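You operate a simulated robot arm through the tools that you are given. There is no shell and no other tool. Be economical: measure what you need, move in short steps, check, and stop when the job is done.

You are at the controls of a simulated robot arm. One attempt, no reset.

TASK
Put the roll from the kitchen bread box on the white plate, then scrub off the brown stain.
Fine: lid on the worktop meanwhile, then back on; use the scrubbing pad and put it back.

It is judged by the outcome, as a careful person would: the job done as asked, and still so three seconds after it is handed in. It fails if anything else is knocked over, pushed out of place, dropped, spilled or broken. A push-on lid holds only when it is set on centred and level and pressed home; a screw cap is set on level and turned clockwise until tight.

THE ROBOT
A 6-joint arm with a two-finger parallel gripper, fixed in place. Base frame: the origin is at the foot of the arm, x ahead of it, y to its left, z up; the work surface is at about z = 0.9. Lengths are in m, angles in degrees, forces in N, time in s.
With the tool pointing down near the work surface it reaches from about 0.24 to 0.64 m from the base axis. Its first joint turns from -66.0 to 66.0 degrees. Payload 2.7 kg.
Tool frame: the origin (TCP) lies between the finger pads and is the grasp point; the fingertips stand 0.023 m ahead of it; z points along the fingers, y is the line along which they close. Largest opening 0.094 m; finger width 0.038, thickness 0.01; the body of the gripper, 0.054 by 0.096 m, starts 0.039 m behind the TCP.
Orientation is that of the tool frame in the base frame, as a unit quaternion [x, y, z, w]. With the fingers straight down and closing along the base's y, the tool's x points along the base's -x, its y along +y and its z along -z.

THE INTERFACE
- The arm moves only by the tool move_arm. Its argument "plan" is one flat list of numbers, 7 for each row, row after row: the shift along the tool's x, y, z in m, then the turn, a rotation vector about the tool's x, y, z in degrees, then the finger opening in m, from 0 to 0.094. In form: [tx, ty, tz, wx, wy, wz, hand, tx, ty, tz, wx, wy, wz, hand, ...]. A call has 1 to 12 rows; each row is the pose to reach, as a shift and turn from the pose commanded when the call began, along the tool's axes at that moment. Each row takes 0.2 s and may step no farther than 0.05 m and 8.6 degrees from the row before; otherwise, or with a gripper value out of range, the whole call is refused. A pose out of reach is approached as far as the arm can. The call stops where the force on the tool passes 40 N (or 10 N more than at its start, if that is more) or the arm is blocked; 0.2 s more then pass. Each finger travels about 0.045 m/s and halts on what it meets, pressing with about 23 N; the grip force reading is that of the motor and also rises with nothing between the fingers. The clock runs only during rows and for 0.2 s after the last one: add rows that repeat a pose to give the fingers time. It gives the time, the measured TCP pose, the force on the tool (base axes), the opening and the grip force at its end, in the units of the frame above (readings bear some noise).
- Cameras (640 x 400 px; columns grow to the right, rows downward): "scene" is fixed at [0.099, -0.4429, 1.3996]; the picture's right is [0.56, -0.83, 0.00], its down [-0.47, -0.31, -0.83] and it looks along [0.69, 0.46, -0.56] (base axes); focal length 226 px, centre (320, 200). "wrist" rides on the gripper at [-0.039, 0, -0.044] in the tool frame; the picture's right is [0.00, -1.00, 0.00], its down [0.97, 0.00, -0.24] and it looks along [0.24, 0.00, 0.97] (tool axes); focal length 218 px, centre (320, 200). There is no depth. A picture from a camera that has moved, and an enlarged one, comes with that camera's place and axes in the base frame and with its lens. The place of the scene camera against the robot may be out by one fixed shift of up to 0.018 m in any direction.
- get_image(camera): a new picture of that camera. No time passes.
- inspect(camera, box): a new picture of the part [left, top, right, bottom] of that camera's present view, enlarged. No time passes.
- sign_off(): hands the job in; it is judged then, once.

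Go step by step. Nothing tells you positions but the pictures and the camera data: compare them with the known pose of the tool, close in by small moves and look again before you grip or let go. The budget is 120 turns and 64 pictures, counting those below and the enlarged ones. Unless the task says otherwise, let go and move clear before handing in, and close with one line.

The tools are called after "Call:" as name(argument=value, ...) on one line, values as JSON. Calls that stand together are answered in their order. move_arm: Moves the arm, as the interface text tells. Its arguments: {"type":"object","properties":{"plan":{"type":"array","items":{"type":"number"}}},"required":["plan"]} The other tools are called the same way: get_image (camera) takes a picture; inspect (camera, box) takes an enlarged picture of a part of a camera's view; sign_off () hands the job in.

At the start:

```text
t: 0.0
position: [0.3257, -0.1534, 1.2896]
ee_rot: [0.0, 1.0, 0.001, 0.0]
force: [-0.6, 0.4, -0.4]
gripper_width: 0.0941
grip_force: 0.1
```

scene: 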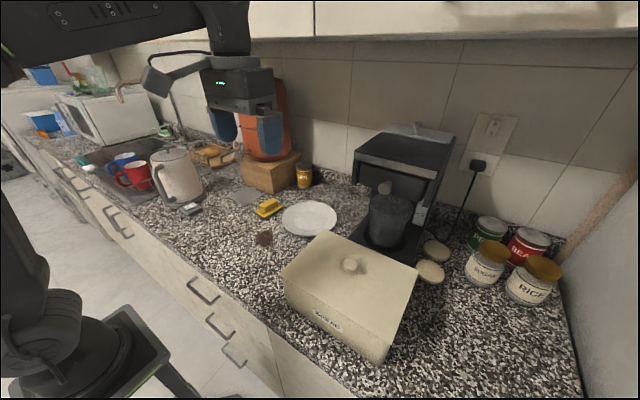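
wrist: 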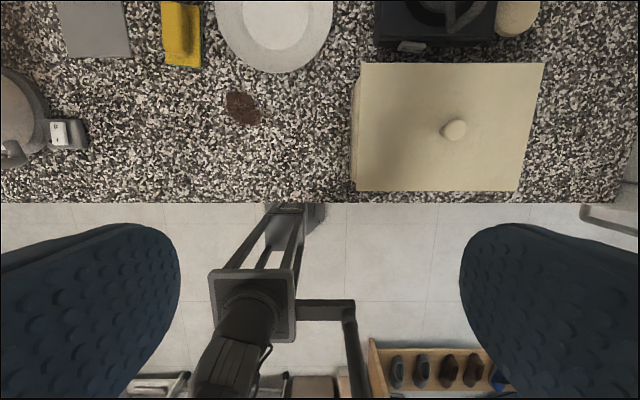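

I see the bread box with its knobbed lid on the right (knob near (0.38, -0.32, 1.045)), the plate ahead near (0.56, -0.08), the stain near (0.435, -0.01), and a yellow pad near (0.545, 0.08). I'll look closer at these before moving.

Call:
inspect(camera="scene", box=[170, 160, 350, 272])

Call:
inspect(camera="scene", box=[260, 210, 460, 370])

Call:
inspect(camera="wrist", box=[40, 0, 340, 190])

```text
3.56 times, centred on (260, 216) of scene
camera zoom: at [0.099, -0.4429, 1.3996], right [0.56, -0.83, 0.0], down [-0.47, -0.31, -0.83], along [0.69, 0.46, -0.56], focal length 803 px, centre (533, 143)
```

zoom: 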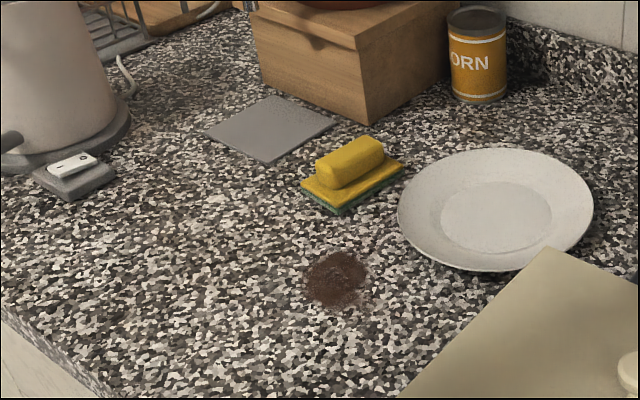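

```text
2.50 times, centred on (360, 290) of scene
camera zoom: at [0.099, -0.4429, 1.3996], right [0.56, -0.83, 0.0], down [-0.47, -0.31, -0.83], along [0.69, 0.46, -0.56], focal length 564 px, centre (220, -25)
```

zoom: 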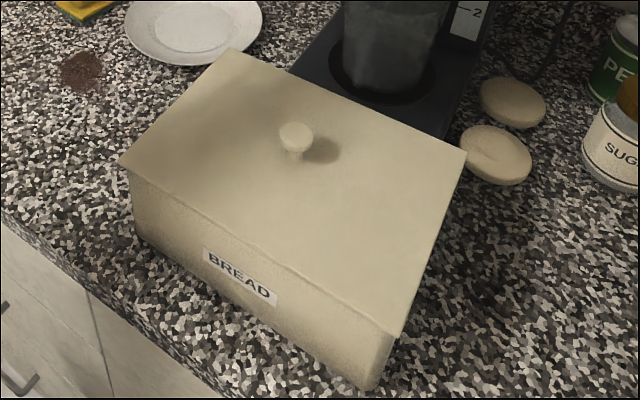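

```text
2.11 times, centred on (190, 95) of wrist
camera zoom: at [0.3637, -0.1526, 1.3344], right [0.0, -1.0, 0.0], down [-0.97, 0.0, 0.24], along [-0.24, 0.0, -0.97], focal length 460 px, centre (594, 421)
```

zoom: 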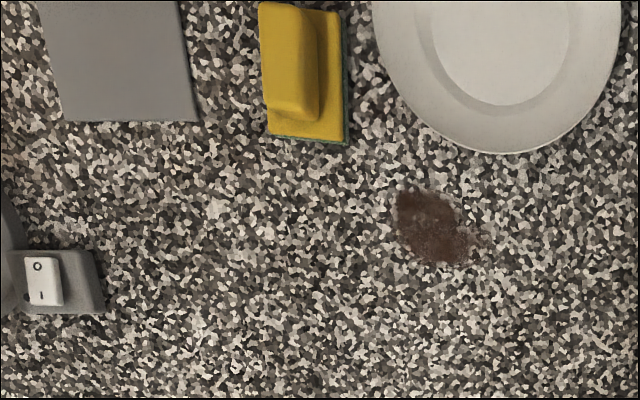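

The yellow pad with a handle and green scrub base is the scrubbing tool. I'll move above the lid's knob and look.

Call:
move_arm(plan=[-0.01, -0.03, 0.02, 0, 0, 0, 0.094, -0.02, -0.06, 0.04, 0, 0, 0, 0.094, -0.03, -0.09, 0.065, 0, 0, 0, 0.094, -0.04, -0.12, 0.09, 0, 0, 0, 0.094, -0.05, -0.15, 0.115, 0, 0, 0, 0.094, -0.058, -0.168, 0.14, 0, 0, 0, 0.094, -0.058, -0.168, 0.14, 0, 0, 0, 0.094])

Call:
get_image(camera="wrist")

Call:
get_image(camera="scene")

```text
t: 1.6
position: [0.3822, -0.3217, 1.1494]
ee_rot: [-0.001, 1.0, -0.001, 0.0]
force: [-0.1, 0.2, -0.9]
gripper_width: 0.0942
grip_force: 0.0
```

```text
58 pictures are left
camera wrist: at [0.4206, -0.3217, 1.1942], right [0.0, -1.0, 0.0], down [-0.97, 0.0, 0.24], along [-0.24, 0.0, -0.97], focal length 218 px, centre (320, 200)
```

wrist: 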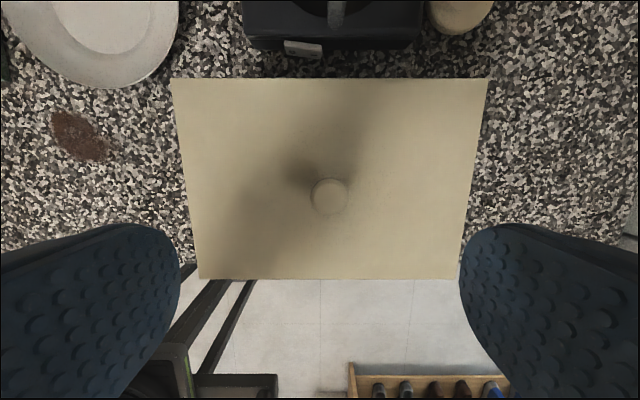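

```text
57 pictures are left
```

scene: 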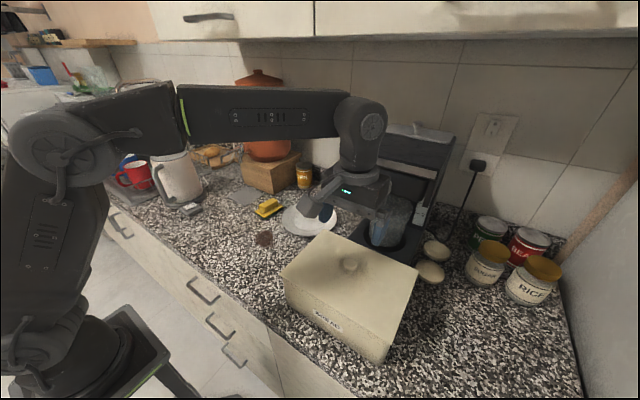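

The lid top is at z≈1.012, with the knob centred near (0.384, -0.328). I'll lower around it with the fingers open.

Call:
move_arm(plan=[-0.001, -0.007, 0.04, 0, 0, 0, 0.094, -0.001, -0.007, 0.08, 0, 0, 0, 0.07, -0.001, -0.007, 0.095, 0, 0, 0, 0.06, -0.001, -0.007, 0.106, 0, 0, 0, 0.06, -0.001, -0.007, 0.106, 0, 0, 0, 0.06])

Call:
get_image(camera="wrist")

Call:
inspect(camera="scene", box=[270, 180, 430, 300])

```text
t: 2.8
position: [0.3851, -0.3299, 1.0432]
ee_rot: [0.001, 1.0, 0.0, 0.0]
force: [0.5, -0.2, 0.0]
gripper_width: 0.0602
grip_force: 0.0
```

```text
56 pictures are left
camera wrist: at [0.4222, -0.3281, 1.0881], right [0.0, -1.0, 0.0], down [-0.97, 0.0, 0.24], along [-0.24, 0.0, -0.97], focal length 218 px, centre (320, 200)
```

wrist: 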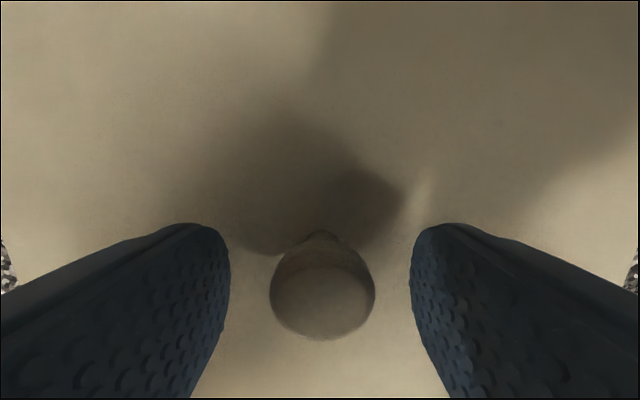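

```text
3.33 times, centred on (350, 240) of scene
camera zoom: at [0.099, -0.4429, 1.3996], right [0.56, -0.83, 0.0], down [-0.47, -0.31, -0.83], along [0.69, 0.46, -0.56], focal length 753 px, centre (220, 67)
```

zoom: 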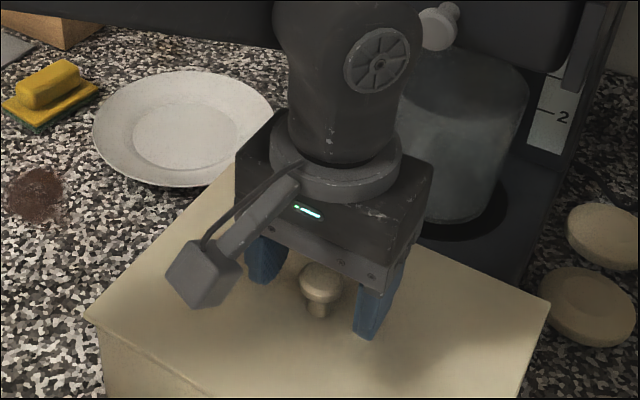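

Aligned with the knob (its cap spans about z 1.025–1.04). I'll go 3 mm lower and close.

Call:
move_arm(plan=[0, 0, 0.004, 0, 0, 0, 0.06, 0, 0, 0.004, 0, 0, 0, 0.03, 0, 0, 0.004, 0, 0, 0, 0.0, 0, 0, 0.004, 0, 0, 0, 0.0, 0, 0, 0.004, 0, 0, 0, 0.0, 0, 0, 0.004, 0, 0, 0, 0.0])

```text
t: 4.2
position: [0.3861, -0.3284, 1.0393]
ee_rot: [0.0, 1.0, 0.0, 0.0]
force: [0.5, -0.2, 0.0]
gripper_width: 0.0274
grip_force: 23.2
```

The knob is gripped at 27 mm. Now I'll lift straight up in small steps and check that the lid comes away on its own.

Call:
move_arm(plan=[0, 0, -0.005, 0, 0, 0, 0.0, 0, 0, -0.01, 0, 0, 0, 0.0, 0, 0, -0.02, 0, 0, 0, 0.0, 0, 0, -0.04, 0, 0, 0, 0.0, 0, 0, -0.06, 0, 0, 0, 0.0, 0, 0, -0.06, 0, 0, 0, 0.0])

Call:
get_image(camera="scene")

```text
t: 5.6
position: [0.3856, -0.3292, 1.0982]
ee_rot: [0.0, 1.0, 0.0, 0.0]
force: [0.2, -0.6, -3.2]
gripper_width: 0.0275
grip_force: 23.3
```

```text
54 pictures are left
```

scene: 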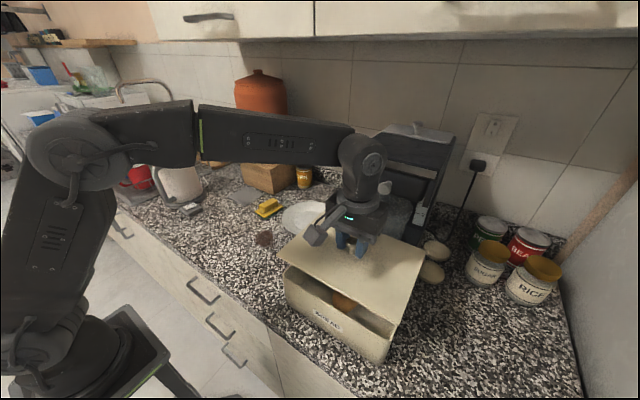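

The lid is off cleanly and the roll is visible inside. I'll carry the lid left to the clear worktop around (0.35, 0.145).

Call:
move_arm(plan=[0.0, 0.03, -0.02, 0, 0, 0, 0, 0.004, 0.075, -0.02, 0, 0, 0, 0, 0.008, 0.12, -0.02, 0, 0, 0, 0, 0.012, 0.165, -0.02, 0, 0, 0, 0, 0.016, 0.21, -0.02, 0, 0, 0, 0, 0.02, 0.255, -0.02, 0, 0, 0, 0, 0.024, 0.3, -0.02, 0, 0, 0, 0, 0.028, 0.345, -0.02, 0, 0, 0, 0, 0.032, 0.39, -0.02, 0, 0, 0, 0, 0.036, 0.435, -0.02, 0, 0, 0, 0, 0.036, 0.474, -0.02, 0, 0, 0, 0, 0.036, 0.474, -0.02, 0, 0, 0, 0])

Call:
get_image(camera="scene")

Call:
get_image(camera="wrist")

```text
t: 8.2
position: [0.3492, 0.1449, 1.121]
ee_rot: [0.0, 1.0, 0.0, 0.001]
force: [-0.4, 0.2, -2.6]
gripper_width: 0.0276
grip_force: 22.8
```

```text
53 pictures are left
```

scene: 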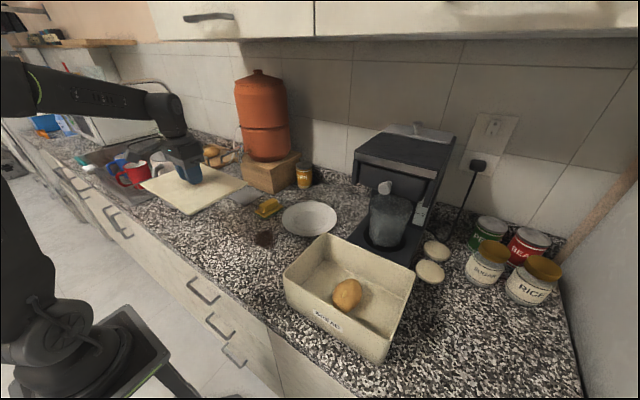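

```text
52 pictures are left
camera wrist: at [0.3881, 0.1463, 1.1654], right [0.0, -1.0, 0.0], down [-0.97, 0.0, 0.24], along [-0.24, 0.0, -0.97], focal length 218 px, centre (320, 200)
```

wrist: 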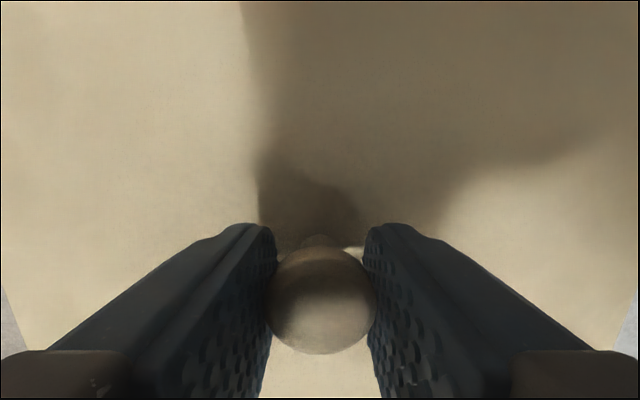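

The lid is hovering over clear worktop, well away from the kettle base and the stain. I'll lower it toward the surface.

Call:
move_arm(plan=[0, 0, 0.04, 0, 0, 0, 0, 0, 0, 0.08, 0, 0, 0, 0, 0, 0, 0.12, 0, 0, 0, 0, 0, 0, 0.145, 0, 0, 0, 0, 0, 0, 0.155, 0, 0, 0, 0, 0, 0, 0.16, 0, 0, 0, 0, 0, 0, 0.16, 0, 0, 0, 0])

Call:
get_image(camera="scene")

```text
t: 9.8
position: [0.3486, 0.1447, 0.9593]
ee_rot: [0.0, 1.0, 0.0, 0.001]
force: [-1.0, -0.1, -3.7]
gripper_width: 0.0276
grip_force: 23.0
```

```text
51 pictures are left
```

scene: 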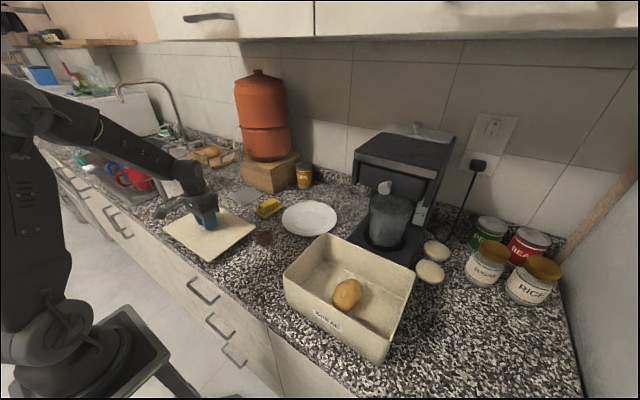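

Call:
inspect(camera="scene", box=[150, 180, 290, 270])

Call:
move_arm(plan=[0, 0, 0.003, 0, 0, 0, 0, 0, 0, 0.006, 0, 0, 0, 0, 0, 0, 0.009, 0, 0, 0, 0, 0, 0, 0.012, 0, 0, 0, 0, 0, 0, 0.012, 0, 0, 0, 0])

```text
4.44 times, centred on (220, 225) of scene
camera zoom: at [0.099, -0.4429, 1.3996], right [0.56, -0.83, 0.0], down [-0.47, -0.31, -0.83], along [0.69, 0.46, -0.56], focal length 1004 px, centre (764, 89)
```

zoom: 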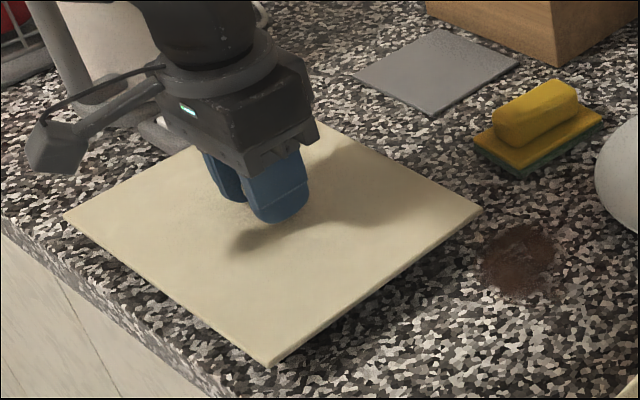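

```text
t: 11.0
position: [0.3472, 0.1454, 0.9467]
ee_rot: [0.0, 1.0, -0.001, 0.0]
force: [0.1, 0.2, -3.1]
gripper_width: 0.0277
grip_force: 23.1
```

No contact yet (the force is only the lid's weight). Continuing down in millimetre steps.

Call:
move_arm(plan=[0, 0, 0.002, 0, 0, 0, 0, 0, 0, 0.004, 0, 0, 0, 0, 0, 0, 0.006, 0, 0, 0, 0, 0, 0, 0.006, 0, 0, 0, 0])

Call:
inspect(camera="scene", box=[150, 180, 290, 270])

```text
t: 12.0
position: [0.3483, 0.1456, 0.9431]
ee_rot: [0.0, 1.0, 0.0, 0.001]
force: [-6.0, -1.6, 14.6]
gripper_width: 0.0275
grip_force: 22.7
```

```text
4.44 times, centred on (220, 225) of scene
camera zoom: at [0.0987, -0.443, 1.3996], right [0.56, -0.83, 0.0], down [-0.47, -0.31, -0.83], along [0.69, 0.46, -0.56], focal length 1004 px, centre (764, 89)
```

zoom: 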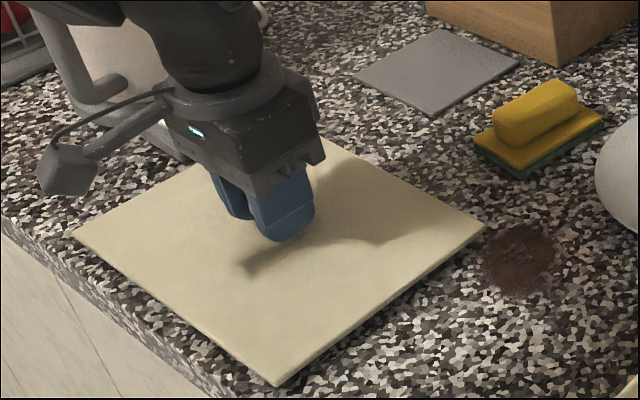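

Contact on the worktop at TCP z≈0.943 (15 N). I'll ease up 2 mm, open, and rise.

Call:
move_arm(plan=[0, 0, -0.002, 0, 0, 0, 0.0, 0, 0, -0.002, 0, 0, 0, 0.06, 0, 0, -0.002, 0, 0, 0, 0.06, 0, 0, -0.002, 0, 0, 0, 0.06, 0, 0, -0.03, 0, 0, 0, 0.06, 0, 0, -0.08, 0, 0, 0, 0.07, 0, 0, -0.13, 0, 0, 0, 0.094, 0, 0, -0.18, 0, 0, 0, 0.094, 0, 0, -0.18, 0, 0, 0, 0.094])

Call:
get_image(camera="wrist")

```text
t: 14.0
position: [0.3511, 0.1435, 1.1238]
ee_rot: [0.0, 1.0, 0.0, 0.0]
force: [-1.0, -0.2, -0.2]
gripper_width: 0.0941
grip_force: 0.0
```

```text
48 pictures are left
camera wrist: at [0.3883, 0.1454, 1.1682], right [0.0, -1.0, 0.0], down [-0.97, 0.0, 0.24], along [-0.24, 0.0, -0.97], focal length 218 px, centre (320, 200)
```

wrist: 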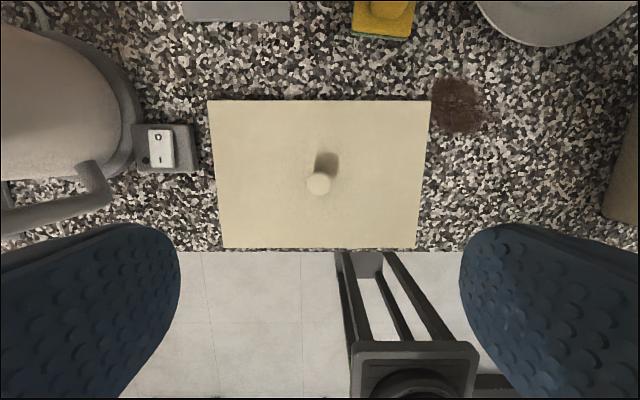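

The lid rests flat and clear. Now I'll travel over the open box to see the roll.

Call:
move_arm(plan=[-0.004, -0.045, -0.01, 0, 0, 0, 0.094, -0.008, -0.09, -0.02, 0, 0, 0, 0.094, -0.012, -0.135, -0.02, 0, 0, 0, 0.094, -0.016, -0.18, -0.02, 0, 0, 0, 0.094, -0.02, -0.225, -0.02, 0, 0, 0, 0.094, -0.024, -0.27, -0.02, 0, 0, 0, 0.094, -0.028, -0.315, -0.02, 0, 0, 0, 0.094, -0.032, -0.36, -0.02, 0, 0, 0, 0.094, -0.034, -0.405, -0.02, 0, 0, 0, 0.094, -0.034, -0.45, -0.02, 0, 0, 0, 0.094, -0.034, -0.47, -0.02, 0, 0, 0, 0.094, -0.034, -0.47, -0.02, 0, 0, 0, 0.094])

Call:
get_image(camera="wrist")

Call:
inspect(camera="scene", box=[260, 220, 440, 370])

```text
t: 16.6
position: [0.3837, -0.3239, 1.1409]
ee_rot: [0.0, 1.0, -0.001, -0.001]
force: [0.6, 0.1, 0.2]
gripper_width: 0.0939
grip_force: 0.0
```

```text
47 pictures are left
camera wrist: at [0.4211, -0.3236, 1.1855], right [0.0, -1.0, 0.0], down [-0.97, 0.0, 0.24], along [-0.24, 0.0, -0.97], focal length 218 px, centre (320, 200)
```

wrist: 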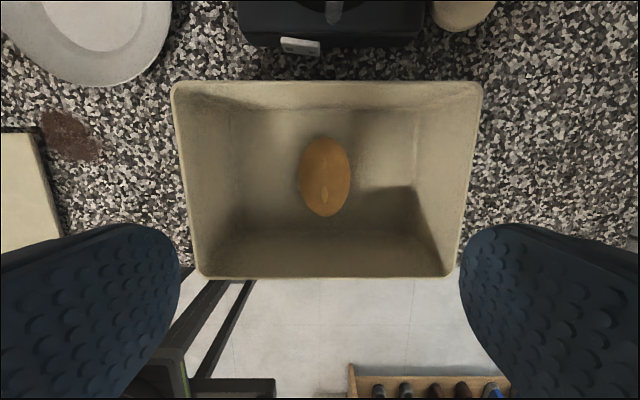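

```text
2.67 times, centred on (350, 295) of scene
camera zoom: at [0.099, -0.443, 1.3996], right [0.56, -0.83, 0.0], down [-0.47, -0.31, -0.83], along [0.69, 0.46, -0.56], focal length 602 px, centre (240, -53)
```

zoom: 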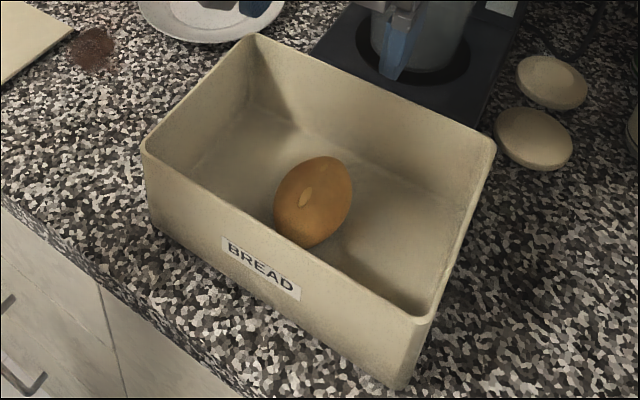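

The roll lies at about (0.386, -0.329, 0.93), its long axis along x, ~57 mm wide. I'll descend with fingers open on either side, first partway.

Call:
move_arm(plan=[-0.001, -0.0055, 0.04, 0, 0, 0, 0.094, -0.001, -0.0055, 0.08, 0, 0, 0, 0.094, -0.001, -0.0055, 0.12, 0, 0, 0, 0.094, -0.001, -0.0055, 0.15, 0, 0, 0, 0.094, -0.001, -0.0055, 0.15, 0, 0, 0, 0.094])

Call:
get_image(camera="wrist")

```text
t: 17.8
position: [0.3811, -0.3284, 0.9912]
ee_rot: [0.0, 1.0, 0.0, -0.001]
force: [0.1, -0.1, 0.2]
gripper_width: 0.0937
grip_force: 0.1
```

```text
45 pictures are left
camera wrist: at [0.4196, -0.3282, 1.0366], right [0.0, -1.0, 0.0], down [-0.97, 0.0, 0.24], along [-0.24, 0.0, -0.97], focal length 218 px, centre (320, 200)
```

wrist: 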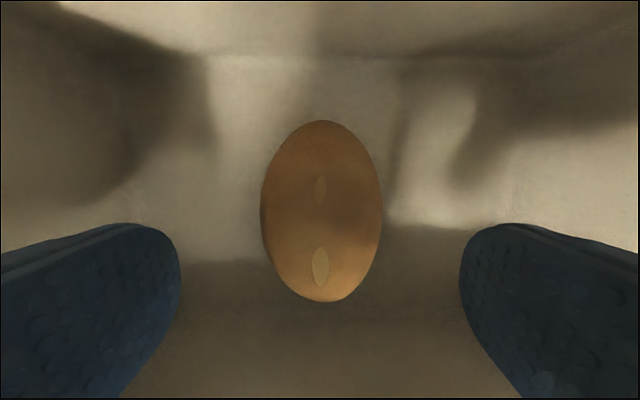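

The roll is centred between the fingers; its centre is z≈0.932, x≈0.387. I'll go the rest of the way down and grip.

Call:
move_arm(plan=[-0.005, 0, 0.03, 0, 0, 0, 0.094, -0.005, 0, 0.05, 0, 0, 0, 0.094, -0.005, 0, 0.056, 0, 0, 0, 0.094, -0.005, 0, 0.056, 0, 0, 0, 0.06, -0.005, 0, 0.056, 0, 0, 0, 0.03, -0.005, 0, 0.056, 0, 0, 0, 0.03, -0.005, 0, 0.056, 0, 0, 0, 0.03])

Call:
get_image(camera="wrist")

```text
t: 19.4
position: [0.3874, -0.3296, 0.9366]
ee_rot: [0.0, 1.0, -0.001, 0.002]
force: [0.8, -1.2, 1.3]
gripper_width: 0.0574
grip_force: 23.6
```

```text
44 pictures are left
camera wrist: at [0.4254, -0.3291, 0.9807], right [0.0, -1.0, 0.0], down [-0.97, 0.0, 0.24], along [-0.24, 0.0, -0.97], focal length 218 px, centre (320, 200)
```

wrist: 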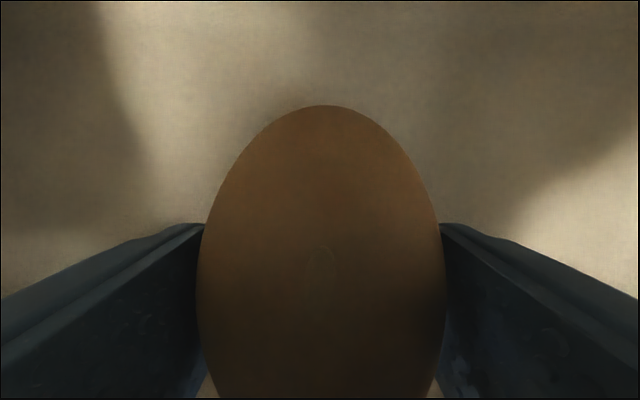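

Roll gripped at 57 mm. Lifting straight out of the box.

Call:
move_arm(plan=[0, 0, -0.02, 0, 0, 0, 0.03, 0, 0, -0.05, 0, 0, 0, 0.03, 0, 0, -0.09, 0, 0, 0, 0.03, 0, 0, -0.13, 0, 0, 0, 0.03, 0, 0, -0.17, 0, 0, 0, 0.03, 0, 0, -0.17, 0, 0, 0, 0.03])

Call:
get_image(camera="scene")

```text
t: 20.8
position: [0.3877, -0.3313, 1.1059]
ee_rot: [0.0, 1.0, 0.0, 0.001]
force: [0.1, 0.3, -0.7]
gripper_width: 0.0592
grip_force: 23.5
```

```text
43 pictures are left
```

scene: 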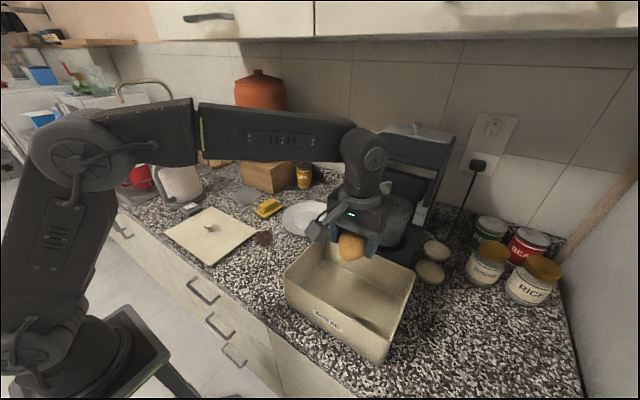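

Roll is held above the box. The plate centre works out to about (0.585, -0.077). I'll move left first (clear of the coffee maker), then forward over the plate.

Call:
move_arm(plan=[0, 0.045, -0.01, 0, 0, 0, 0.03, 0, 0.09, -0.01, 0, 0, 0, 0.03, -0.005, 0.135, -0.01, 0, 0, 0, 0.03, -0.01, 0.18, -0.01, 0, 0, 0, 0.03, -0.02, 0.225, -0.01, 0, 0, 0, 0.03, -0.04, 0.253, -0.01, 0, 0, 0, 0.03, -0.08, 0.253, -0.01, 0, 0, 0, 0.03, -0.12, 0.253, -0.01, 0, 0, 0, 0.03, -0.16, 0.253, -0.01, 0, 0, 0, 0.03, -0.195, 0.253, -0.01, 0, 0, 0, 0.03, -0.195, 0.253, -0.01, 0, 0, 0, 0.03])

Call:
get_image(camera="wrist")

Call:
get_image(camera="scene")

```text
t: 23.2
position: [0.5852, -0.077, 1.1146]
ee_rot: [0.0, 1.0, 0.0, 0.0]
force: [0.3, -0.1, -0.7]
gripper_width: 0.054
grip_force: 22.2
```

```text
42 pictures are left
camera wrist: at [0.623, -0.0754, 1.1592], right [0.0, -1.0, 0.0], down [-0.97, 0.0, 0.24], along [-0.24, 0.0, -0.97], focal length 218 px, centre (320, 200)
```

wrist: 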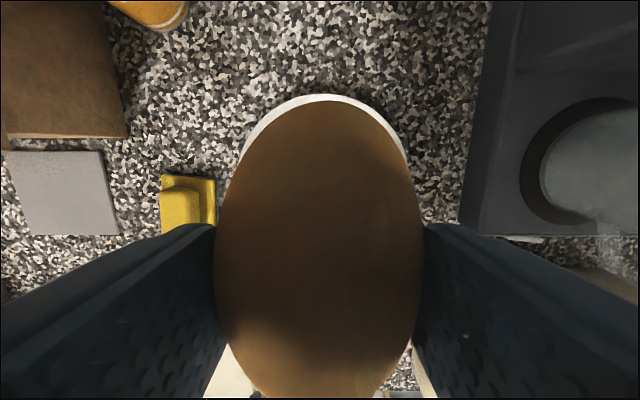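

```text
41 pictures are left
```

scene: 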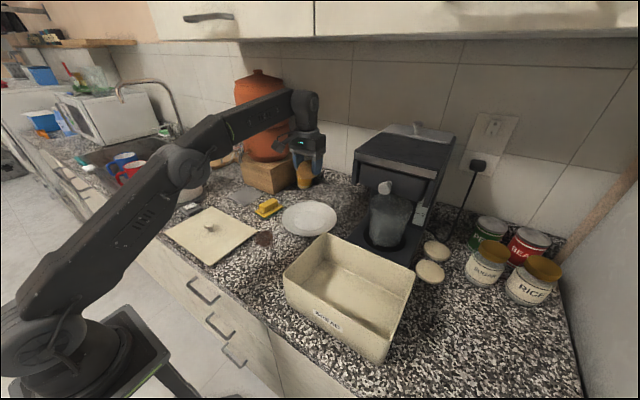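

The roll has slid down a little in the fingers (~1 cm), so I'll get it down onto the plate without delay, smoothly.

Call:
move_arm(plan=[0, 0, 0.015, 0, 0, 0, 0.03, 0, 0, 0.04, 0, 0, 0, 0.03, 0, 0, 0.07, 0, 0, 0, 0.03, 0, 0, 0.1, 0, 0, 0, 0.03, 0, 0, 0.125, 0, 0, 0, 0.03, 0, 0, 0.14, 0, 0, 0, 0.03, 0, 0, 0.147, 0, 0, 0, 0.03])

Call:
inspect(camera="scene", box=[240, 140, 380, 250])

Call:
get_image(camera="wrist")

```text
t: 24.8
position: [0.5834, -0.0774, 0.9675]
ee_rot: [0.0, 1.0, 0.001, 0.0]
force: [-1.0, 0.6, -0.4]
gripper_width: 0.0537
grip_force: 23.0
```

```text
3.64 times, centred on (310, 195) of scene
camera zoom: at [0.099, -0.4429, 1.3996], right [0.56, -0.83, 0.0], down [-0.47, -0.31, -0.83], along [0.69, 0.46, -0.56], focal length 821 px, centre (356, 218)
```

zoom: 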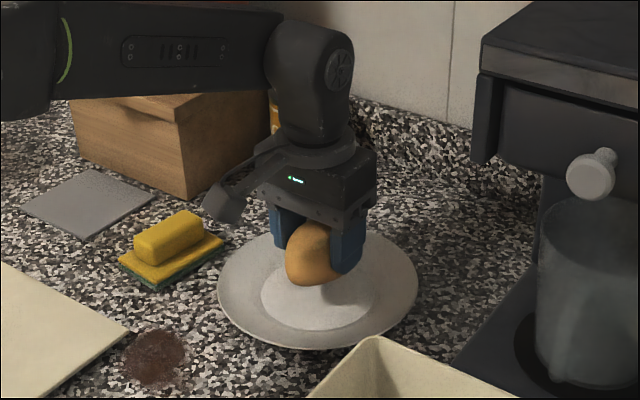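

```text
39 pictures are left
camera wrist: at [0.6224, -0.0767, 1.0118], right [0.0, -1.0, 0.0], down [-0.97, 0.0, 0.24], along [-0.24, 0.0, -0.97], focal length 218 px, centre (320, 200)
```

wrist: 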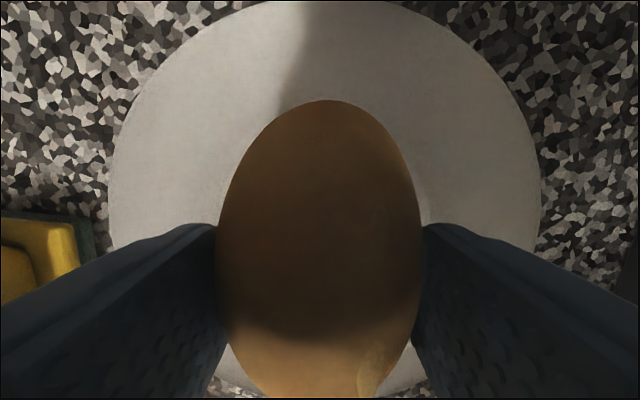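

The roll hangs just above the plate's centre. I'll lower in small steps to touch.

Call:
move_arm(plan=[0, 0, 0.004, 0, 0, 0, 0.03, 0, 0, 0.008, 0, 0, 0, 0.03, 0, 0, 0.011, 0, 0, 0, 0.03, 0, 0, 0.011, 0, 0, 0, 0.03])

Call:
inspect(camera="scene", box=[260, 170, 350, 240])

```text
t: 25.8
position: [0.584, -0.078, 0.9578]
ee_rot: [-0.001, 1.0, 0.0, 0.0]
force: [1.2, -0.1, 0.0]
gripper_width: 0.0536
grip_force: 22.4
```

```text
5.71 times, centred on (305, 205) of scene
camera zoom: at [0.099, -0.4429, 1.3996], right [0.56, -0.83, 0.0], down [-0.47, -0.31, -0.83], along [0.69, 0.46, -0.56], focal length 1290 px, centre (406, 171)
```

zoom: 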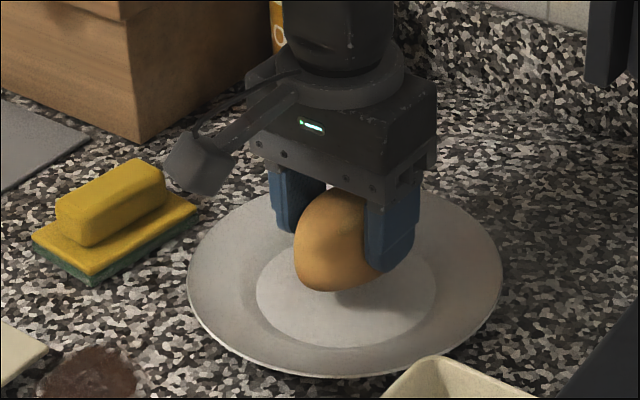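

Call:
move_arm(plan=[0, 0, 0.003, 0, 0, 0, 0.03, 0, 0, 0.006, 0, 0, 0, 0.03, 0, 0, 0.006, 0, 0, 0, 0.03])

Call:
inspect(camera="scene", box=[260, 170, 350, 240])

```text
t: 26.6
position: [0.5837, -0.0779, 0.9521]
ee_rot: [0.001, 1.0, 0.0, 0.0]
force: [-3.2, -1.3, 7.6]
gripper_width: 0.0538
grip_force: 22.5
```

```text
5.71 times, centred on (305, 205) of scene
camera zoom: at [0.0988, -0.4429, 1.3996], right [0.56, -0.83, 0.0], down [-0.47, -0.31, -0.83], along [0.69, 0.46, -0.56], focal length 1290 px, centre (406, 171)
```

zoom: 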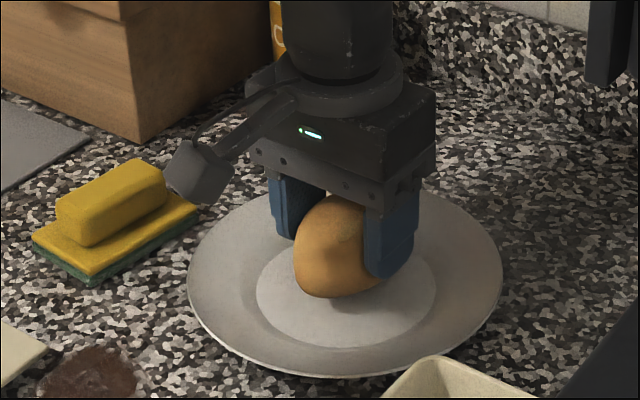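

Contact with the plate (about 8 N). I'll open gently, then rise.

Call:
move_arm(plan=[0, 0, 0, 0, 0, 0, 0.056, 0, 0, 0, 0, 0, 0, 0.06, 0, 0, 0, 0, 0, 0, 0.066, 0, 0, 0, 0, 0, 0, 0.08, 0, 0, 0, 0, 0, 0, 0.09, 0, 0, 0, 0, 0, 0, 0.094, 0, 0, -0.03, 0, 0, 0, 0.094, 0, 0, -0.07, 0, 0, 0, 0.094, 0, 0, -0.12, 0, 0, 0, 0.094, 0, 0, -0.15, 0, 0, 0, 0.094, 0, 0, -0.15, 0, 0, 0, 0.094])

Call:
get_image(camera="wrist")

Call:
inspect(camera="scene", box=[240, 150, 380, 260])

```text
t: 29.0
position: [0.5831, -0.0772, 1.102]
ee_rot: [0.0, 1.0, -0.001, 0.001]
force: [0.2, -0.1, 0.1]
gripper_width: 0.0938
grip_force: 0.2
```

```text
36 pictures are left
camera wrist: at [0.6218, -0.0756, 1.1468], right [0.0, -1.0, 0.0], down [-0.97, 0.0, 0.24], along [-0.24, 0.0, -0.97], focal length 218 px, centre (320, 200)
```

wrist: 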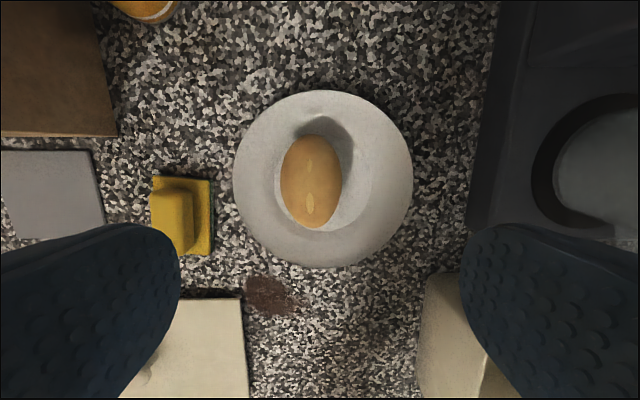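

```text
3.64 times, centred on (310, 205) of scene
camera zoom: at [0.099, -0.4429, 1.3996], right [0.56, -0.83, 0.0], down [-0.47, -0.31, -0.83], along [0.69, 0.46, -0.56], focal length 821 px, centre (356, 182)
```

zoom: 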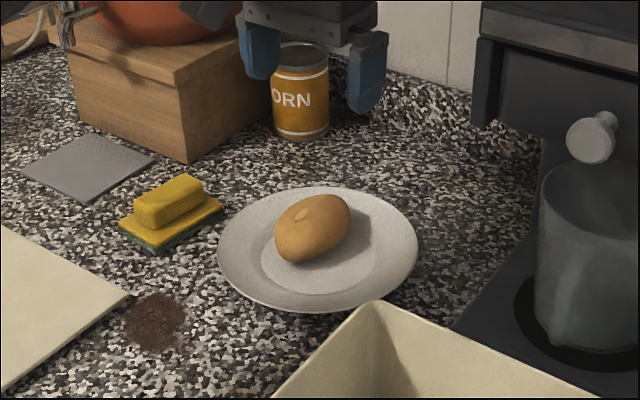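

Roll is resting on the plate. Now back to the lid: moving above its knob at about (0.349, 0.145).

Call:
move_arm(plan=[0.03, 0.02, 0, 0, 0, 0, 0.09, 0.06, 0.05, 0, 0, 0, 0, 0.08, 0.09, 0.08, 0, 0, 0, 0, 0.07, 0.12, 0.11, 0, 0, 0, 0, 0.06, 0.15, 0.14, 0, 0, 0, 0, 0.06, 0.18, 0.17, 0, 0, 0, 0, 0.06, 0.21, 0.2, 0.0, 0, 0, 0, 0.06, 0.233, 0.222, 0.03, 0, 0, 0, 0.06, 0.233, 0.222, 0.07, 0, 0, 0, 0.06, 0.233, 0.222, 0.1, 0, 0, 0, 0.06, 0.233, 0.222, 0.1, 0, 0, 0, 0.06])

Call:
get_image(camera="wrist")

```text
t: 31.4
position: [0.3479, 0.1467, 0.9999]
ee_rot: [0.0, 1.0, 0.0, 0.0]
force: [0.5, -0.5, -0.1]
gripper_width: 0.0598
grip_force: 0.1
```

```text
34 pictures are left
camera wrist: at [0.387, 0.1472, 1.0451], right [0.0, -1.0, 0.0], down [-0.97, 0.0, 0.24], along [-0.24, 0.0, -0.97], focal length 218 px, centre (320, 200)
```

wrist: 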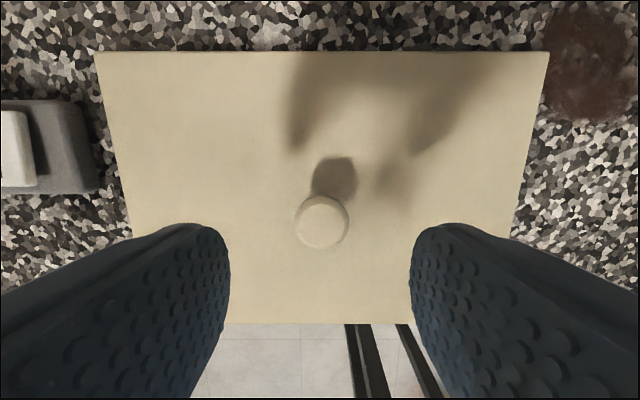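

The knob is centred. Lowering to the same grip height as before and closing.

Call:
move_arm(plan=[-0.001, 0, 0.03, 0, 0, 0, 0.06, -0.001, 0, 0.05, 0, 0, 0, 0.06, -0.001, 0, 0.0565, 0, 0, 0, 0.06, -0.001, 0, 0.0565, 0, 0, 0, 0.03, -0.001, 0, 0.0565, 0, 0, 0, 0.0, -0.001, 0, 0.0565, 0, 0, 0, 0.0, -0.001, 0, 0.0565, 0, 0, 0, 0.0])

```text
t: 33.0
position: [0.3506, 0.1447, 0.9462]
ee_rot: [0.001, 1.0, 0.0, 0.0]
force: [0.0, 0.0, -0.2]
gripper_width: 0.0277
grip_force: 22.9
```

Knob gripped. Lifting straight up, then carrying it back toward the box.

Call:
move_arm(plan=[0, 0, -0.01, 0, 0, 0, 0, 0, 0, -0.04, 0, 0, 0, 0, 0, 0, -0.08, 0, 0, 0, 0, 0, 0, -0.12, 0, 0, 0, 0, 0, 0, -0.16, 0, 0, 0, 0, 0, -0.02, -0.175, 0, 0, 0, 0, 0, -0.02, -0.175, 0, 0, 0, 0])

Call:
get_image(camera="wrist")

Call:
move_arm(plan=[-0.003, -0.045, 0, 0, 0, 0, 0, -0.006, -0.09, 0, 0, 0, 0, 0, -0.009, -0.135, 0, 0, 0, 0, 0, -0.012, -0.18, 0, 0, 0, 0, 0, -0.016, -0.225, 0, 0, 0, 0, 0, -0.02, -0.27, 0, 0, 0, 0, 0, -0.024, -0.315, 0, 0, 0, 0, 0, -0.028, -0.36, 0, 0, 0, 0, 0, -0.032, -0.405, 0, 0, 0, 0, 0, -0.035, -0.44, 0, 0, 0, 0, 0, -0.035, -0.454, 0, 0, 0, 0, 0, -0.035, -0.454, 0, 0, 0, 0, 0])

Call:
inspect(camera="scene", box=[250, 190, 450, 370])

```text
t: 34.6
position: [0.3504, 0.1242, 1.1193]
ee_rot: [-0.001, 1.0, 0.0, 0.0]
force: [0.1, -0.5, -2.3]
gripper_width: 0.0276
grip_force: 22.7
```

```text
33 pictures are left
camera wrist: at [0.3897, 0.1259, 1.1643], right [0.0, -1.0, 0.0], down [-0.97, 0.0, 0.24], along [-0.24, 0.0, -0.97], focal length 218 px, centre (320, 200)
```

wrist: 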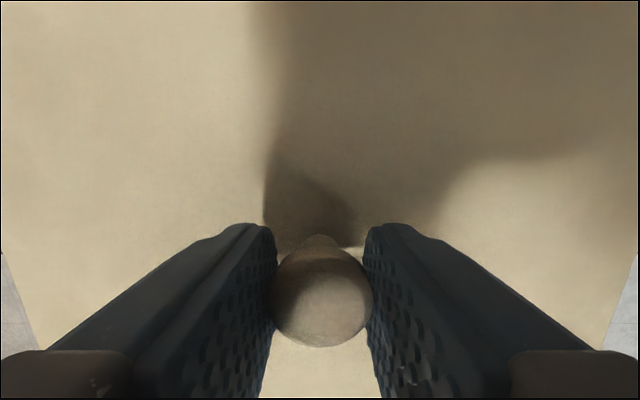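

```text
t: 37.2
position: [0.3851, -0.331, 1.1208]
ee_rot: [0.001, 1.0, 0.0, 0.0]
force: [1.5, 0.4, -3.5]
gripper_width: 0.0273
grip_force: 22.7
```

```text
2.22 times, centred on (350, 280) of scene
camera zoom: at [0.099, -0.443, 1.3996], right [0.56, -0.83, 0.0], down [-0.47, -0.31, -0.83], along [0.69, 0.46, -0.56], focal length 502 px, centre (253, 22)
```

zoom: 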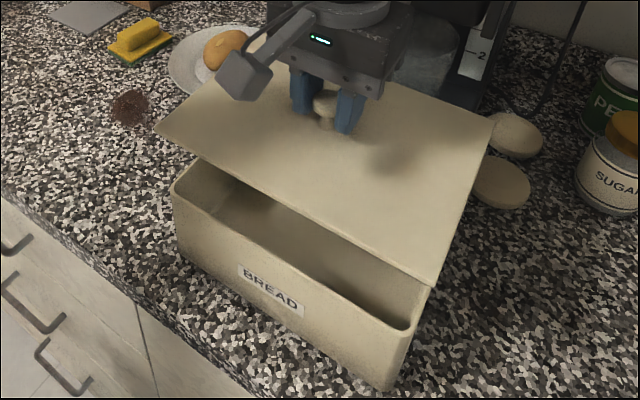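

The lid is back above the box. I'll lower it to just above the rim with tiny alignment corrections and check.

Call:
move_arm(plan=[0.001, 0.0005, 0.02, 0, 0, 0, 0, 0.001, 0.0005, 0.04, 0, 0, 0, 0, 0.001, 0.0005, 0.055, 0, 0, 0, 0, 0.001, 0.0005, 0.055, 0, 0, 0, 0])

Call:
inspect(camera="scene", box=[260, 210, 440, 370])

```text
t: 38.2
position: [0.385, -0.3284, 1.0655]
ee_rot: [0.0, 1.0, 0.0, 0.0]
force: [-0.2, -0.3, -2.8]
gripper_width: 0.0275
grip_force: 23.0
```

```text
2.50 times, centred on (350, 290) of scene
camera zoom: at [0.099, -0.443, 1.3996], right [0.56, -0.83, 0.0], down [-0.47, -0.31, -0.83], along [0.69, 0.46, -0.56], focal length 564 px, centre (245, -25)
```

zoom: 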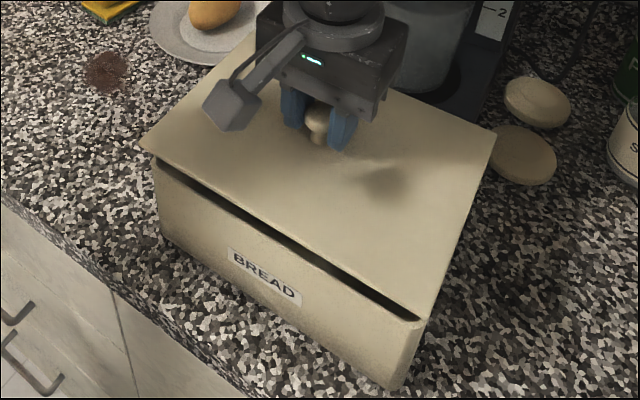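

Aligned by eye. Lowering slowly onto the rim, watching the force.

Call:
move_arm(plan=[0, 0, 0.005, 0, 0, 0, 0, 0, 0, 0.01, 0, 0, 0, 0, 0, 0, 0.014, 0, 0, 0, 0, 0, 0, 0.017, 0, 0, 0, 0, 0, 0, 0.019, 0, 0, 0, 0, 0, 0, 0.021, 0, 0, 0, 0, 0, 0, 0.021, 0, 0, 0, 0])

Call:
inspect(camera="scene", box=[260, 210, 440, 370])

```text
t: 39.8
position: [0.3852, -0.3295, 1.0446]
ee_rot: [0.0, 1.0, -0.001, -0.001]
force: [-0.7, -0.1, -3.1]
gripper_width: 0.0276
grip_force: 23.3
```

```text
2.50 times, centred on (350, 290) of scene
camera zoom: at [0.099, -0.443, 1.3996], right [0.56, -0.83, 0.0], down [-0.47, -0.31, -0.83], along [0.69, 0.46, -0.56], focal length 564 px, centre (245, -25)
```

zoom: 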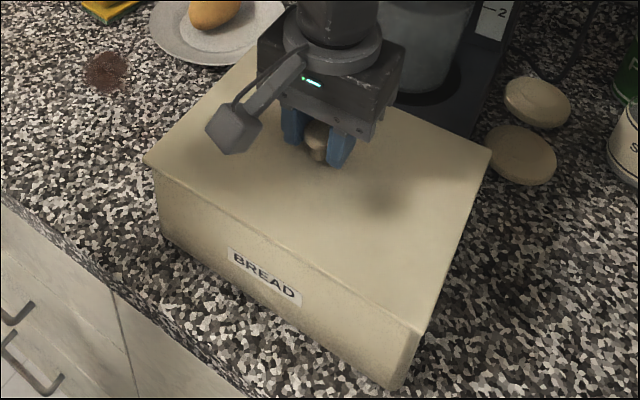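

Still no contact, with the lid entering the rim. I'll keep going in 1 mm steps and press it home.

Call:
move_arm(plan=[0, 0, 0.001, 0, 0, 0, 0, 0, 0, 0.002, 0, 0, 0, 0, 0, 0, 0.003, 0, 0, 0, 0, 0, 0, 0.004, 0, 0, 0, 0, 0, 0, 0.004, 0, 0, 0, 0])

```text
t: 41.0
position: [0.3866, -0.3294, 1.0408]
ee_rot: [0.0, 1.0, -0.002, 0.002]
force: [-4.8, 4.3, 20.5]
gripper_width: 0.028
grip_force: 22.9
```

It seats at z≈1.041, as expected, with 20 N. Pressing slightly more to make sure it's home.

Call:
move_arm(plan=[0, 0, 0.001, 0, 0, 0, 0, 0, 0, 0.002, 0, 0, 0, 0, 0, 0, 0.002, 0, 0, 0, 0])

Call:
inspect(camera="scene", box=[260, 210, 440, 370])

```text
t: 41.8
position: [0.3854, -0.3286, 1.0391]
ee_rot: [-0.001, 1.0, -0.001, 0.002]
force: [3.5, 2.3, 21.2]
gripper_width: 0.0278
grip_force: 22.4
```

```text
2.50 times, centred on (350, 290) of scene
camera zoom: at [0.0988, -0.4427, 1.3997], right [0.56, -0.83, 0.0], down [-0.47, -0.31, -0.83], along [0.69, 0.46, -0.56], focal length 564 px, centre (245, -25)
```

zoom: 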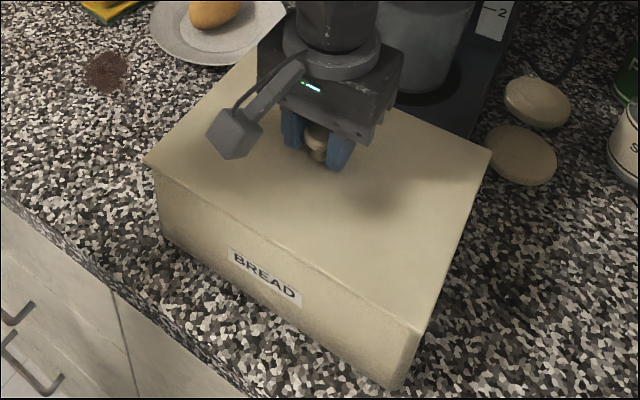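

The fingers have started slipping on the knob at ~21 N. I'll release, rise, close the fingers and press once on the knob's top to make certain.

Call:
move_arm(plan=[0, 0, -0.002, 0, 0, 0, 0, 0, 0, -0.002, 0, 0, 0, 0.05, 0, 0, -0.002, 0, 0, 0, 0.06, 0, 0, -0.03, 0, 0, 0, 0.06, 0, 0, -0.06, 0, 0, 0, 0.03, 0, 0, -0.06, 0, 0, 0, 0.0, 0, 0, -0.06, 0, 0, 0, 0.0, 0, 0, -0.06, 0, 0, 0, 0.0])

Call:
get_image(camera="wrist")

```text
t: 43.6
position: [0.386, -0.3308, 1.0987]
ee_rot: [0.001, 1.0, 0.0, 0.0]
force: [0.2, -0.2, -0.1]
gripper_width: 0.0001
grip_force: 23.2
```

```text
28 pictures are left
camera wrist: at [0.4241, -0.3291, 1.1444], right [0.0, -1.0, 0.0], down [-0.97, 0.0, 0.24], along [-0.24, 0.0, -0.97], focal length 218 px, centre (320, 200)
```

wrist: 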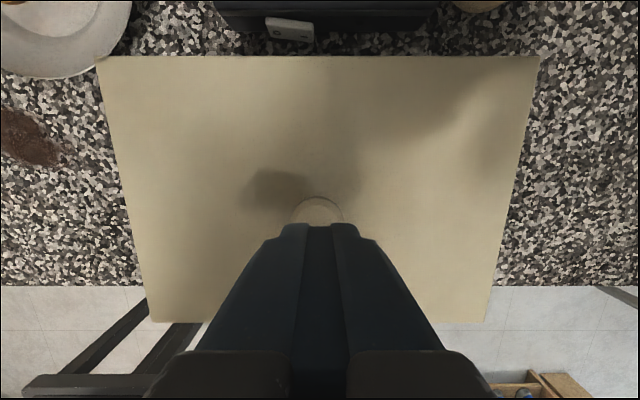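

Call:
move_arm(plan=[0, 0, 0.025, 0, 0, 0, 0, 0, 0, 0.031, 0, 0, 0, 0, 0, 0, 0.034, 0, 0, 0, 0, 0, 0, 0.036, 0, 0, 0, 0, 0, 0, 0.038, 0, 0, 0, 0, 0, 0, 0.04, 0, 0, 0, 0, 0, 0, 0.041, 0, 0, 0, 0])

```text
t: 45.1
position: [0.3873, -0.3293, 1.0642]
ee_rot: [0.0, 1.0, -0.003, 0.004]
force: [0.5, -0.3, 2.9]
gripper_width: 0.0002
grip_force: 22.4
stopped in row 7: the force on the tool passed its limit (the readings are from after the stop); the commanded pose is now the measured one
```

Pressed with 40 N and it didn't move further, so the lid is home. Now over to the scrubbing pad.

Call:
move_arm(plan=[0, 0, -0.04, 0, 0, 0, 0, 0, 0.02, -0.07, 0, 0, 0, 0.02, -0.005, 0.065, -0.07, 0, 0, 0, 0.04, -0.01, 0.11, -0.07, 0, 0, 0, 0.06, -0.02, 0.155, -0.07, 0, 0, 0, 0.08, -0.035, 0.195, -0.07, 0, 0, 0, 0.094, -0.06, 0.235, -0.07, 0, 0, 0, 0.094, -0.085, 0.275, -0.06, 0, 0, 0, 0.094, -0.11, 0.315, -0.05, 0, 0, 0, 0.094, -0.135, 0.355, -0.05, 0, 0, 0, 0.094, -0.153, 0.395, -0.05, 0, 0, 0, 0.094, -0.153, 0.404, -0.05, 0, 0, 0, 0.094])

Call:
get_image(camera="wrist")

Call:
get_image(camera="scene")

```text
t: 47.7
position: [0.5381, 0.0753, 1.113]
ee_rot: [0.0, 1.0, -0.004, 0.003]
force: [0.1, 0.0, -0.1]
gripper_width: 0.094
grip_force: 0.0
```

```text
27 pictures are left
camera wrist: at [0.5762, 0.0778, 1.158], right [0.0, -1.0, 0.01], down [-0.97, 0.0, 0.23], along [-0.23, -0.01, -0.97], focal length 218 px, centre (320, 200)
```

wrist: 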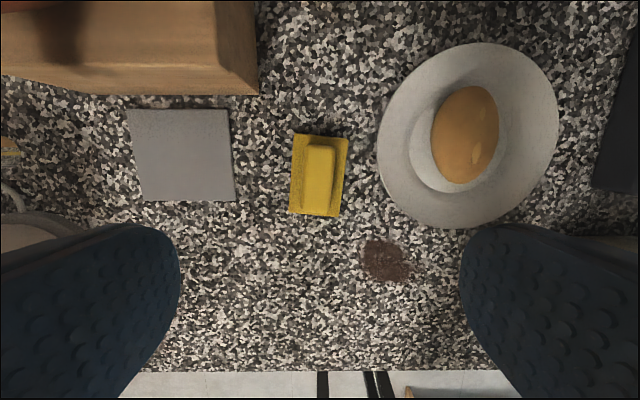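

```text
26 pictures are left
```

scene: 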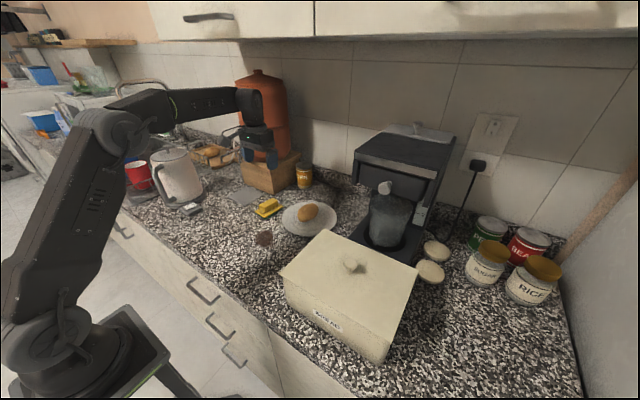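

The pad's handle is centred near (0.547, 0.077), about 28 mm wide, and turned about 3.7° clockwise. I'll match that turn, straighten the slight tool tilt, narrow the fingers to clear the plate, and come lower to look.

Call:
move_arm(plan=[-0.004, 0.0005, 0.03, -0.46, 0.34, 3.7, 0.08, -0.009, 0.001, 0.07, -0.46, 0.34, 3.7, 0.06, -0.009, 0.001, 0.105, -0.46, 0.34, 3.7, 0.055, -0.009, 0.001, 0.105, -0.46, 0.34, 3.7, 0.055])

Call:
get_image(camera="wrist")

Call:
inspect(camera="scene", box=[220, 160, 310, 230])

```text
t: 48.7
position: [0.5495, 0.075, 1.0068]
ee_rot: [0.033, 0.999, 0.001, 0.001]
force: [0.2, -1.1, -1.2]
gripper_width: 0.0551
grip_force: 0.0
```

```text
25 pictures are left
camera wrist: at [0.5871, 0.073, 1.0528], right [-0.06, -1.0, 0.0], down [-0.97, 0.06, 0.24], along [-0.24, 0.02, -0.97], focal length 218 px, centre (320, 200)
```

wrist: 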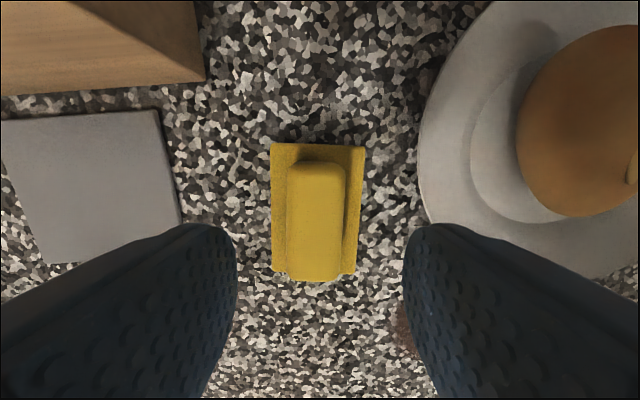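

```text
5.71 times, centred on (265, 195) of scene
camera zoom: at [0.099, -0.4429, 1.3996], right [0.56, -0.83, 0.0], down [-0.47, -0.31, -0.83], along [0.69, 0.46, -0.56], focal length 1290 px, centre (634, 229)
```

zoom: 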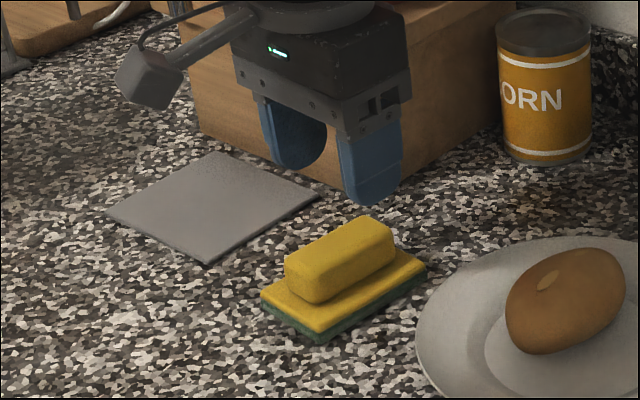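

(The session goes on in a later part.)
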